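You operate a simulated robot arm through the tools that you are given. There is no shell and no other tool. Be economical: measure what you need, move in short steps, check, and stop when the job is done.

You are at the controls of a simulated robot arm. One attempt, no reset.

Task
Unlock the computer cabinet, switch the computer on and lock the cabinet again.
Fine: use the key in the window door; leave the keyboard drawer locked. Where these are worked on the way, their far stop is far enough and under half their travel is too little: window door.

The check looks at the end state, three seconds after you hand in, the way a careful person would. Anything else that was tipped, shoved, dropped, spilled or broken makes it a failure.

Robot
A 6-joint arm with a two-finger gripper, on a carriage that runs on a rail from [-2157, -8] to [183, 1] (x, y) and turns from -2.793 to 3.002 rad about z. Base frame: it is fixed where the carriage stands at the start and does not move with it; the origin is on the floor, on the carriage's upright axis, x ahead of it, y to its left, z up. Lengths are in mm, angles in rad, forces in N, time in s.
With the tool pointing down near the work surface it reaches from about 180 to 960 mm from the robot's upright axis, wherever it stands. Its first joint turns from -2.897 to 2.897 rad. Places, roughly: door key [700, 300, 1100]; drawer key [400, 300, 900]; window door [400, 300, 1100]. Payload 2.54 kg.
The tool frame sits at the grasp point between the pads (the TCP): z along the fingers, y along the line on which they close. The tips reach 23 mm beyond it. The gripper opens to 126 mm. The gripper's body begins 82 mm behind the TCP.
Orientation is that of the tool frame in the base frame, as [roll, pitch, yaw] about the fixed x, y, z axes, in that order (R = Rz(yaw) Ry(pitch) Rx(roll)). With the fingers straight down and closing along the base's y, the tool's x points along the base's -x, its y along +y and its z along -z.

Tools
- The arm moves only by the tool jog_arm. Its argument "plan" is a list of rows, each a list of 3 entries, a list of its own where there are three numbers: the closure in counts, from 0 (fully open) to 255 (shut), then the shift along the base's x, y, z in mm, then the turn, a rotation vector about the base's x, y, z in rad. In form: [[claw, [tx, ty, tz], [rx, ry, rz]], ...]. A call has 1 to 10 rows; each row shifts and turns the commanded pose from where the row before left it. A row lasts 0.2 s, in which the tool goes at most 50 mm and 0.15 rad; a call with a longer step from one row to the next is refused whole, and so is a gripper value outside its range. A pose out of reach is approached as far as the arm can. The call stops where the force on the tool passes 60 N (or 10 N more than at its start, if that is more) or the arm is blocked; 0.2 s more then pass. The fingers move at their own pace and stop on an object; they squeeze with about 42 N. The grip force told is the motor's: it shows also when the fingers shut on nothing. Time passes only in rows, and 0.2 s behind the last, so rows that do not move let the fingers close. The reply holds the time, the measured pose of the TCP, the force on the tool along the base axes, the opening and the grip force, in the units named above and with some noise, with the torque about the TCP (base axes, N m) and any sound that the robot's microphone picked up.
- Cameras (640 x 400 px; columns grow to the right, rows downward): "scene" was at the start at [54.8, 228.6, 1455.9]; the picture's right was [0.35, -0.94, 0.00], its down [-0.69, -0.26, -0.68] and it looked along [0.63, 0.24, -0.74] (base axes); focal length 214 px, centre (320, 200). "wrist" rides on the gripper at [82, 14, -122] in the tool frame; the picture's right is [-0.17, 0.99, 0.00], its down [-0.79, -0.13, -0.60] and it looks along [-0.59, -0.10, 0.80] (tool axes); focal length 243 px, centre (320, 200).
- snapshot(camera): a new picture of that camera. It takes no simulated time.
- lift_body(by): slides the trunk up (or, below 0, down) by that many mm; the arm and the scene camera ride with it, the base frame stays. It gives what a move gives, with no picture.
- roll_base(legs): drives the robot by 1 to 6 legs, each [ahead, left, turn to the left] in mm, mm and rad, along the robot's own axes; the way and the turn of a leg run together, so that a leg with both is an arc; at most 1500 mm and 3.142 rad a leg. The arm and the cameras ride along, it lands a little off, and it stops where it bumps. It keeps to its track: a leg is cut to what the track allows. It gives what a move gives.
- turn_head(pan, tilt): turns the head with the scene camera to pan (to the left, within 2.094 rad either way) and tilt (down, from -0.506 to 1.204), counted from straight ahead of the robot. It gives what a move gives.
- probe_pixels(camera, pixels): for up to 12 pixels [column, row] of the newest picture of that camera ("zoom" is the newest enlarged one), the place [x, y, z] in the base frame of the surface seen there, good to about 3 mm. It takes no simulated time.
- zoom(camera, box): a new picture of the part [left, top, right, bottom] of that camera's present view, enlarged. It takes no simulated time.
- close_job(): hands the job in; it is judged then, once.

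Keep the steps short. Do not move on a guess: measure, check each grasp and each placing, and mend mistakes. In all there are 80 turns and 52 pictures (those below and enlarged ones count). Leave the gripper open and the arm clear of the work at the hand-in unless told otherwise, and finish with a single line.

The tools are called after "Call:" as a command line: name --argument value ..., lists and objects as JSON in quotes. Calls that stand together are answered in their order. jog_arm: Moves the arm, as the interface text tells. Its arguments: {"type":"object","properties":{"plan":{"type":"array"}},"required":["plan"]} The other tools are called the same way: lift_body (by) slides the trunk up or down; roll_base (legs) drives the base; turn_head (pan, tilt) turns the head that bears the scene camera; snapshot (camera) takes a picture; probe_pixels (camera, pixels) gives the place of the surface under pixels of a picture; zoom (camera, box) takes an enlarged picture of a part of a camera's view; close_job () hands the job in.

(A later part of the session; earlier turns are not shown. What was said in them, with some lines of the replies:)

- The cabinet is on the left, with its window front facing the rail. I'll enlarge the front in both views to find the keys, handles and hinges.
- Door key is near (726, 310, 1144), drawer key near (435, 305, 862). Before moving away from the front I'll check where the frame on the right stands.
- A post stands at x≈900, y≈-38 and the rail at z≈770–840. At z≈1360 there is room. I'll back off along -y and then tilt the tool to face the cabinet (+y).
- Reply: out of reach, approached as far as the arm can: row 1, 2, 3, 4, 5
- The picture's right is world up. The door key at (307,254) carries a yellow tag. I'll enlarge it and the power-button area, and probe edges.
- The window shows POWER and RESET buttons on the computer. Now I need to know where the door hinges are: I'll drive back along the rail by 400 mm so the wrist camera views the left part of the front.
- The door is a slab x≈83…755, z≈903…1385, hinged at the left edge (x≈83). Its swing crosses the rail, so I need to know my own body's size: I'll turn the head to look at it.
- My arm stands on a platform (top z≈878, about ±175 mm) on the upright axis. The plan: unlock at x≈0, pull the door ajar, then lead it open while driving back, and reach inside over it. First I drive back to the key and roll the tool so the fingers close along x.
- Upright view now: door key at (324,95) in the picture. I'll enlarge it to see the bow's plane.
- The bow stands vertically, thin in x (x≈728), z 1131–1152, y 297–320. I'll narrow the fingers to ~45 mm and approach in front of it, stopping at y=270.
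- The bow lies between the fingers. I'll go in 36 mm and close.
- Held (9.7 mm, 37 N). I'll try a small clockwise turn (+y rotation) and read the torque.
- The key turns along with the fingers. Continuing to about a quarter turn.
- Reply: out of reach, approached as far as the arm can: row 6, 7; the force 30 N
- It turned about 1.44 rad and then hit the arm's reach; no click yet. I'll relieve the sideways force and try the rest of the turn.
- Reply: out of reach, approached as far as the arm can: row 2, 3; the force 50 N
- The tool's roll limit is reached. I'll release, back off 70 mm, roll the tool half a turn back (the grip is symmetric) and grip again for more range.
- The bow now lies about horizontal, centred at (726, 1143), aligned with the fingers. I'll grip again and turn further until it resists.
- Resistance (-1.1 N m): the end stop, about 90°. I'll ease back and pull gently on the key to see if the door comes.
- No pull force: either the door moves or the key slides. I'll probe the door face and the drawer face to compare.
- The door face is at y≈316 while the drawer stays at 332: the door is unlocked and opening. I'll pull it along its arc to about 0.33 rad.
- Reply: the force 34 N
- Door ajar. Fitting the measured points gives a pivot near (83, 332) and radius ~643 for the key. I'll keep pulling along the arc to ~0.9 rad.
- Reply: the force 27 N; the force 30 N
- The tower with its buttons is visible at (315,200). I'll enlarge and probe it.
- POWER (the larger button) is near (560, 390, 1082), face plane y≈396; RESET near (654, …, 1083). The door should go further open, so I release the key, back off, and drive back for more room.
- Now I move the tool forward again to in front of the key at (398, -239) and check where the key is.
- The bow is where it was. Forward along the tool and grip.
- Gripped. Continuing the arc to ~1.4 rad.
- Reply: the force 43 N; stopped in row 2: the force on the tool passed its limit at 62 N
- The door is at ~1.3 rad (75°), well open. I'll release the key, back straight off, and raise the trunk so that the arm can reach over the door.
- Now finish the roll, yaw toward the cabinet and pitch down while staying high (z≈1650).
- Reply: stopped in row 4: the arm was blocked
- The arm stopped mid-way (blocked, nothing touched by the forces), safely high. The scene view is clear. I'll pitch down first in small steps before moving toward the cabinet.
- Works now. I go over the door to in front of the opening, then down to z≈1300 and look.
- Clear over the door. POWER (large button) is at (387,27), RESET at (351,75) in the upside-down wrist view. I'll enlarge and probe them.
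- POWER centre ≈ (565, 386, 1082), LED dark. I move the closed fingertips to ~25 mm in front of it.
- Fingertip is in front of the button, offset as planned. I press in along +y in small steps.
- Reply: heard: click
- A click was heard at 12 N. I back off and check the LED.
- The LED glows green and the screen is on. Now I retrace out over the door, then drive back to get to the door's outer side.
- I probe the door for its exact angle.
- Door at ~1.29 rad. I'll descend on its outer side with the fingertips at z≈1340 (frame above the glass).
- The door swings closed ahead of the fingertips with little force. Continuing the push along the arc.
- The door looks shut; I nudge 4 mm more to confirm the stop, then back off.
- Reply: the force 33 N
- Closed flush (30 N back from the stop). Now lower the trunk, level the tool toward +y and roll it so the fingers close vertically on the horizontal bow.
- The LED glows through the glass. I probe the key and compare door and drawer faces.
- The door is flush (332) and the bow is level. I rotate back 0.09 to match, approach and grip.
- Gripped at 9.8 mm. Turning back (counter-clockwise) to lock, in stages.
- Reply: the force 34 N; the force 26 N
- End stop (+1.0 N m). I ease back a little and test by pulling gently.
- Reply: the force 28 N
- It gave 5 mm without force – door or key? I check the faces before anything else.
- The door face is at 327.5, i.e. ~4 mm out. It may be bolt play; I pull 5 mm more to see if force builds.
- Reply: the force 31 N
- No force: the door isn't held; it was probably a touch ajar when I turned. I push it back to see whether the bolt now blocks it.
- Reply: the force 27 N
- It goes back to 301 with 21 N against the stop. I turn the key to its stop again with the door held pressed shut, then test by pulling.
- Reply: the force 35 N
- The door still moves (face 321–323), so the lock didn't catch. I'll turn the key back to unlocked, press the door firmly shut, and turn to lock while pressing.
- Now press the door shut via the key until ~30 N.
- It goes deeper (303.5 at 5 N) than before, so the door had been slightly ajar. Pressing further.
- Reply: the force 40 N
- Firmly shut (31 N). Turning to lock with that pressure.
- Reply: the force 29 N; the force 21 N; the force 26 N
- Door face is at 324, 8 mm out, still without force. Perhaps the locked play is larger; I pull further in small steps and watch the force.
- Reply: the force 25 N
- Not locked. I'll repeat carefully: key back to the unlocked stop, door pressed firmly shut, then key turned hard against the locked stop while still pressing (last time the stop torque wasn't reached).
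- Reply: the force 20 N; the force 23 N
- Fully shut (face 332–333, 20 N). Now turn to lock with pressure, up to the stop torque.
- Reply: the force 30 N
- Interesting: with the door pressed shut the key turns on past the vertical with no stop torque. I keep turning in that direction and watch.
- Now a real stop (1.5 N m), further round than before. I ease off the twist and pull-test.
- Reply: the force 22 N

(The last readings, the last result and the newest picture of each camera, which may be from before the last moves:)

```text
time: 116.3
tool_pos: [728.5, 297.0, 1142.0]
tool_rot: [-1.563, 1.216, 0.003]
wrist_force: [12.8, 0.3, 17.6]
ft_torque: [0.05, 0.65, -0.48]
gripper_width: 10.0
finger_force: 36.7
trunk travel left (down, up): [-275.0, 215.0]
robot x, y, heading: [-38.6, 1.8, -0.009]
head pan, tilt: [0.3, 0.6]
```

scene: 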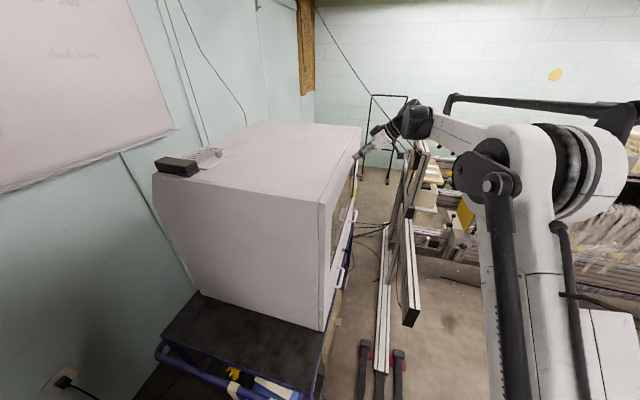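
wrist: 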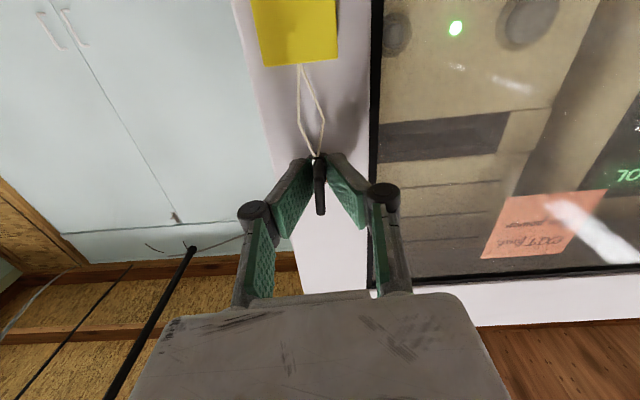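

The door still follows. I need the key's true angle: release, back off and look.

Call:
jog_arm --plan '[[165, [0, 0, 0], [0, 0, 0]], [165, [0, 0, 0], [0, 0, 0]], [165, [0, -40, 0], [0, 0, 0]], [165, [0, -45, 0], [0, 0, 0]], [165, [0, 0, 0], [0, 0.12, 0]], [165, [0, 0, 0], [0, 0.12, 0]], [165, [0, 0, 0], [0, 0.12, 0]], [165, [0, 0, 0], [0, 0, 0]]]'

Call:
zoom --camera "wrist" --box '[240, 60, 400, 220]'

Call:
probe_pixels --camera "wrist" --pixels '[[320, 120], [320, 130], [320, 140], [320, 150], [345, 70], [300, 160]]'

```text
time: 118.1
tool_pos: [726.7, 212.4, 1142.3]
tool_rot: [1.413, 1.564, 2.982]
wrist_force: [0.5, 0.6, -0.1]
ft_torque: [0.02, -0.02, 0.0]
gripper_width: 44.3
finger_force: 0.0
trunk travel left (down, up): [-275.0, 215.0]
robot x, y, heading: [-42.8, 1.7, -0.01]
head pan, tilt: [0.3, 0.6]
```

```text
2.50 times, centred on (320, 140) of wrist
```

zoom: 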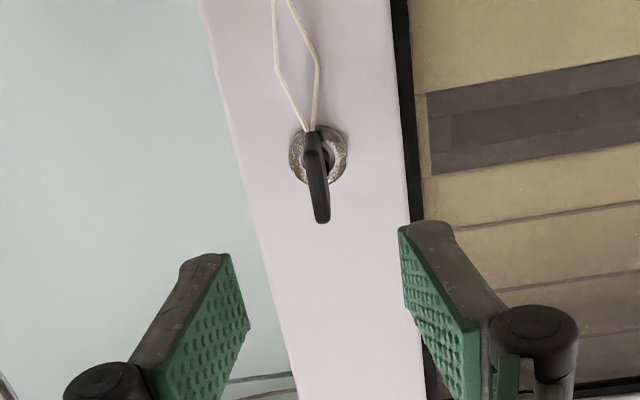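

```text
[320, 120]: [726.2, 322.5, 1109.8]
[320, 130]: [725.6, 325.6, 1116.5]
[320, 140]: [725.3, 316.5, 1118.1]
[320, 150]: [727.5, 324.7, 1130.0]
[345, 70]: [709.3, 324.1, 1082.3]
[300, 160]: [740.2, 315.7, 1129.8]
```

I probe the key on the enlarged picture itself.

Call:
probe_pixels --camera "zoom" --pixels '[[312, 145], [314, 160], [316, 175], [318, 195], [320, 212], [297, 160], [342, 150], [280, 250], [350, 60], [380, 300], [332, 155]]'

```text
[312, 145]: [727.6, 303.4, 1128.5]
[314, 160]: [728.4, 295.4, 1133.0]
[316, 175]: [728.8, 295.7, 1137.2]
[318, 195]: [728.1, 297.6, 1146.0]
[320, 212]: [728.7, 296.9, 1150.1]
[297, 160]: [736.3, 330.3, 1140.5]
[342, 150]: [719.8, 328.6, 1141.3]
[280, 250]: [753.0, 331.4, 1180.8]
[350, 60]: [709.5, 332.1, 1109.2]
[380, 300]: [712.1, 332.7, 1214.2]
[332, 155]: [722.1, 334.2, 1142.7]
```

Now the door face is at 332 and the bow at 296, upright: the door is shut and the key is back at its start angle – in the last pull the fingers slid along the bow. I grip afresh and pull-test again.

Call:
jog_arm --plan '[[165, [1, 45, 0], [0, 0, 0]], [165, [0, 44, 0], [0, 0, 0]], [255, [0, 0, 0], [0, 0, 0]], [255, [0, 0, 0], [0, 0, 0]], [255, [0, 0, 0], [0, 0, 0]], [255, [0, 0, 0], [0, 0, 0]]]'

Call:
jog_arm --plan '[[255, [0, -2, 0], [0, 0, 0]], [255, [0, -1, 0], [0, 0, 0]]]'

Call:
jog_arm --plan '[[255, [0, -1, 0], [0, 0, 0]], [255, [0, -1, 0], [0, 0, 0]]]'

```text
time: 119.5
tool_pos: [728.6, 303.7, 1142.0]
tool_rot: [1.477, 1.564, 3.043]
wrist_force: [-19.6, -2.7, -9.6]
ft_torque: [-0.01, 0.0, 0.34]
gripper_width: 10.0
finger_force: 37.1
trunk travel left (down, up): [-275.0, 215.0]
robot x, y, heading: [-40.5, -1.9, -0.013]
head pan, tilt: [0.3, 0.6]
```

```text
time: 120.1
tool_pos: [728.6, 298.9, 1141.6]
tool_rot: [1.382, 1.566, 2.95]
wrist_force: [-17.5, 1.4, -5.6]
ft_torque: [-0.58, 0.03, 0.29]
gripper_width: 9.7
finger_force: 37.2
trunk travel left (down, up): [-275.0, 215.0]
robot x, y, heading: [-43.2, 1.2, -0.007]
head pan, tilt: [0.3, 0.6]
```

```text
time: 120.7
tool_pos: [728.4, 298.7, 1142.1]
tool_rot: [1.331, 1.565, 2.9]
wrist_force: [-16.8, 1.8, -4.8]
ft_torque: [-0.14, 0.03, 0.29]
gripper_width: 9.8
finger_force: 37.2
trunk travel left (down, up): [-275.0, 215.0]
robot x, y, heading: [-43.9, -2.1, -0.012]
head pan, tilt: [0.3, 0.6]
5 turns are left
```

Few turns remain. The tool again slid along the bow (the door had stayed at 332 last time), so the lock appears to hold. In one call: press the door shut, nudge the key against the locked stop, release, and back off with the gripper open.

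Call:
jog_arm --plan '[[255, [0, 3, 0], [0, 0, 0]], [255, [0, 3, 0], [0, -0.1, 0]], [255, [0, 0, 0], [0, -0.08, 0]], [255, [0, 0, 0], [0, 0.12, 0]], [165, [0, 0, 0], [0, 0, 0]], [165, [0, 0, 0], [0, 0, 0]], [165, [0, -40, 0], [0, 0, 0]], [165, [0, -45, 0], [0, 0, 0]], [0, [0, -45, 0], [0, 0, 0]], [0, [0, -20, 0], [0, 0, 0]]]'

Call:
zoom --camera "wrist" --box '[240, 40, 400, 200]'

```text
time: 122.9
tool_pos: [728.6, 152.5, 1139.9]
tool_rot: [-1.544, 1.517, 0.021]
wrist_force: [0.3, 0.0, 0.0]
ft_torque: [0.0, 0.05, 0.04]
gripper_width: 126.1
finger_force: 0.0
trunk travel left (down, up): [-275.0, 215.0]
robot x, y, heading: [-46.5, 1.9, -0.01]
head pan, tilt: [0.3, 0.6]
```

```text
2.50 times, centred on (320, 120) of wrist
4 turns are left
```

zoom: 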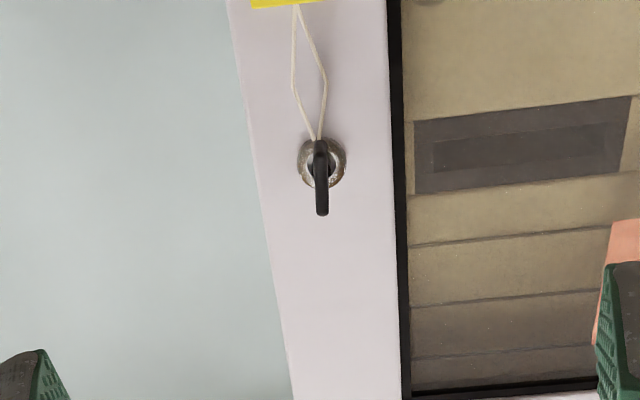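

The key is upright. I verify the lock: re-grip, pull 10 mm, release, and measure the door face after.

Call:
jog_arm --plan '[[165, [0, 45, 1], [0, 0.05, 0]], [165, [0, 45, 1], [0, 0, 0]], [165, [0, 45, 0], [0, 0, 0]], [165, [0, 15, 0], [0, 0, 0]], [255, [0, 0, 0], [0, 0, 0]], [255, [0, 0, 0], [0, 0, 0]], [255, [0, 0, 0], [0, 0, 0]], [255, [0, -3, 0], [0, 0, 0]], [255, [0, -3, 0], [0, 0, 0]]]'

Call:
jog_arm --plan '[[255, [0, -2, 0], [0, 0, 0]], [255, [0, -2, 0], [0, 0, 0]]]'

Call:
zoom --camera "wrist" --box '[240, 40, 400, 240]'

Call:
probe_pixels --camera "zoom" --pixels '[[300, 60], [330, 60], [360, 100], [260, 150], [320, 330], [320, 380], [320, 200], [320, 220], [320, 240], [370, 20]]'

```text
time: 124.9
tool_pos: [728.0, 296.7, 1140.4]
tool_rot: [-1.595, 1.566, -0.027]
wrist_force: [-7.0, 1.1, -8.2]
ft_torque: [-0.48, 0.0, 0.12]
gripper_width: 10.1
finger_force: 37.4
trunk travel left (down, up): [-275.0, 215.0]
robot x, y, heading: [-40.5, 1.6, -0.014]
head pan, tilt: [0.3, 0.6]
```

```text
time: 125.5
tool_pos: [728.2, 293.6, 1141.5]
tool_rot: [-1.845, 1.566, -0.276]
wrist_force: [-20.0, 1.3, -26.1]
ft_torque: [-0.2, -0.04, 0.4]
gripper_width: 10.2
finger_force: 36.7
trunk travel left (down, up): [-275.0, 215.0]
robot x, y, heading: [-39.2, 0.0, -0.007]
head pan, tilt: [0.3, 0.6]
```

```text
2.00 times, centred on (320, 140) of wrist
```

zoom: 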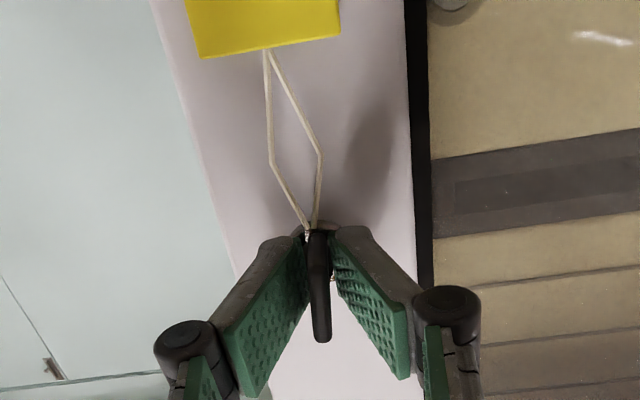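

```text
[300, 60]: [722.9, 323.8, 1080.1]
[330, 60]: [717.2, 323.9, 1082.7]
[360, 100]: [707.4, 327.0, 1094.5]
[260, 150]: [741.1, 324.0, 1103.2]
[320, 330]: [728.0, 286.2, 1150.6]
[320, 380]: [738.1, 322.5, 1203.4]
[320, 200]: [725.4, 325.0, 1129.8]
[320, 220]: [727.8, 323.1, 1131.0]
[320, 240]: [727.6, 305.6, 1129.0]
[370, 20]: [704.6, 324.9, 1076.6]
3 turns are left
```

The door still follows by 8 mm, so to leave the bolt thrown with the door truly shut I do one clean cycle without pulling afterwards: first key to unlocked and door pressed shut.

Call:
jog_arm --plan '[[255, [0, 0, 0], [0, 0.14, 0]], [255, [0, 0, 0], [0, 0.14, 0]], [255, [0, 0, 0], [0, 0.14, 0]], [255, [0, 0, 0], [0, 0.14, 0]], [255, [0, 0, 0], [0, 0.14, 0]], [255, [0, 0, 0], [0, 0.14, 0]], [255, [0, 0, 0], [0, 0.14, 0]], [255, [0, 0, 0], [0, 0.14, 0]], [255, [0, 0, 0], [0, 0.14, 0]], [255, [0, 0, 0], [0, 0.14, 0]]]'

Call:
jog_arm --plan '[[255, [0, 0, 0], [0, 0.14, 0]], [255, [0, 0, 0], [0, 0.12, 0]], [255, [0, 0, 0], [0, 0.06, 0]], [255, [0, 3, 0], [0, -0.06, 0]], [255, [0, 3, 0], [0, 0, 0]], [255, [0, 3, 0], [0, 0, 0]], [255, [0, 2, 0], [0, 0, 0]], [255, [0, 1.5, 0], [0, 0, 0]]]'

Call:
jog_arm --plan '[[255, [0, 1, 0], [0, 0, 0]], [255, [0, 1, 0], [0, 0, 0]]]'

```text
time: 127.7
tool_pos: [730.8, 294.0, 1141.4]
tool_rot: [1.577, 0.173, 3.14]
wrist_force: [-7.1, 2.9, -33.9]
ft_torque: [-0.45, -0.1, -0.42]
gripper_width: 10.0
finger_force: 37.1
trunk travel left (down, up): [-275.0, 215.0]
robot x, y, heading: [-39.9, -3.2, -0.008]
head pan, tilt: [0.3, 0.6]
```

```text
time: 129.5
tool_pos: [731.5, 304.1, 1140.9]
tool_rot: [1.576, -0.085, 3.138]
wrist_force: [-0.8, -15.8, -36.7]
ft_torque: [-0.59, -0.1, 0.58]
gripper_width: 9.8
finger_force: 37.7
trunk travel left (down, up): [-275.0, 215.0]
robot x, y, heading: [-43.3, 2.1, -0.008]
head pan, tilt: [0.3, 0.6]
```

```text
time: 130.1
tool_pos: [732.0, 303.3, 1141.4]
tool_rot: [1.577, -0.087, 3.137]
wrist_force: [-5.2, -36.8, -44.2]
ft_torque: [-0.9, -0.13, 0.2]
gripper_width: 10.0
finger_force: 37.7
trunk travel left (down, up): [-275.0, 215.0]
robot x, y, heading: [-40.0, -1.6, -0.01]
head pan, tilt: [0.3, 0.6]
2 turns are left
```

Pressed shut (37 N). I ease the sideways load, turn the key to the locked stop, release without pulling, back off with the gripper open, and look.

Call:
jog_arm --plan '[[255, [-2, -1, -3], [0, 0, 0]], [255, [0, 0, 0], [0, -0.14, 0]], [255, [0, 0, 0], [0, -0.14, 0]], [255, [0, 0, 0], [0, -0.14, 0]], [255, [0, 0, 0], [0, -0.14, 0]], [255, [0, 0, 0], [0, -0.14, 0]], [255, [0, 0, 0], [0, -0.14, 0]], [255, [0, 0, 0], [0, -0.14, 0]]]'

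Call:
jog_arm --plan '[[255, [0, 0, 0], [0, -0.14, 0]], [255, [0, 0, 0], [0, -0.14, 0]], [255, [0, 0, 0], [0, -0.14, 0]], [255, [0, 0, 0], [0, -0.14, 0]], [255, [0, 0, 0], [0, -0.12, 0]], [255, [0, 0, 0], [0, -0.08, 0]], [255, [0, 0, 0], [0, -0.06, 0]], [255, [0, 0, 0], [0, 0, 0]]]'

Call:
jog_arm --plan '[[165, [0, 0, 0], [0, 0.03, 0]], [165, [0, 0, 0], [0, 0, 0]], [165, [0, -35, 0], [0, 0, 0]], [165, [0, -45, 0], [0, 0, 0]], [0, [0, -45, 0], [0, 0, 0]], [0, [0, -25, 0], [0, 0, 0]]]'

Call:
zoom --camera "wrist" --box '[240, 40, 400, 200]'

Call:
probe_pixels --camera "zoom" --pixels '[[320, 160], [320, 175], [322, 190], [322, 205], [300, 240], [350, 300], [360, 60], [280, 200], [340, 350], [300, 60]]'

```text
time: 131.9
tool_pos: [727.6, 306.0, 1140.7]
tool_rot: [1.572, 0.897, 3.138]
wrist_force: [26.3, -9.5, 17.3]
ft_torque: [0.43, 0.02, -0.63]
gripper_width: 9.8
finger_force: 37.3
trunk travel left (down, up): [-275.0, 215.0]
robot x, y, heading: [-41.5, 3.1, -0.009]
head pan, tilt: [0.3, 0.6]
```

```text
time: 133.7
tool_pos: [727.4, 305.9, 1139.3]
tool_rot: [-1.561, 1.424, 0.004]
wrist_force: [29.7, -2.8, 7.9]
ft_torque: [0.61, 0.08, -0.47]
gripper_width: 9.8
finger_force: 36.6
trunk travel left (down, up): [-275.0, 215.0]
robot x, y, heading: [-39.9, -0.1, -0.011]
head pan, tilt: [0.3, 0.6]
```

```text
time: 135.1
tool_pos: [726.1, 154.7, 1140.9]
tool_rot: [-1.557, 1.458, 0.01]
wrist_force: [0.2, -0.2, -0.1]
ft_torque: [0.0, -0.01, -0.02]
gripper_width: 126.3
finger_force: 0.0
trunk travel left (down, up): [-275.0, 215.0]
robot x, y, heading: [-39.2, 2.5, -0.007]
head pan, tilt: [0.3, 0.6]
```

```text
2.50 times, centred on (320, 120) of wrist
```

zoom: 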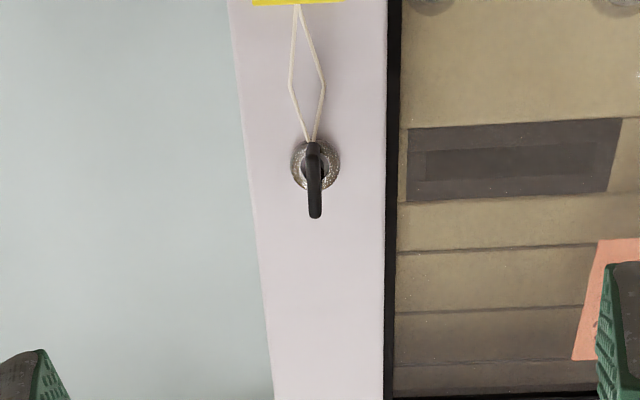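

```text
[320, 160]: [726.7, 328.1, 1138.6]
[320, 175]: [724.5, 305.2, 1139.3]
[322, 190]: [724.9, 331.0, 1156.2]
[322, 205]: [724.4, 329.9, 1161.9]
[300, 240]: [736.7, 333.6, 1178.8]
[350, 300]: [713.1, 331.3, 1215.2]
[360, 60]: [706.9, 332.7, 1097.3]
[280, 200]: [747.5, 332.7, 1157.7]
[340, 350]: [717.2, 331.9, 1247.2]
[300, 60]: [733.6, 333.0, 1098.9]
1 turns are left
```

The door face is flush (332–333), the key is upright at its starting angle, the computer is on, and the gripper is open and clear of the cabinet. Handing in.

Call:
close_job

```text
The job is handed in.
```

The computer is on (LED and screen lit), the door is shut and the key is back at its locked angle, but I can't confirm the lock holds: in the last pull test the door still moved about 8 mm, and I didn't pull again after the final turn.
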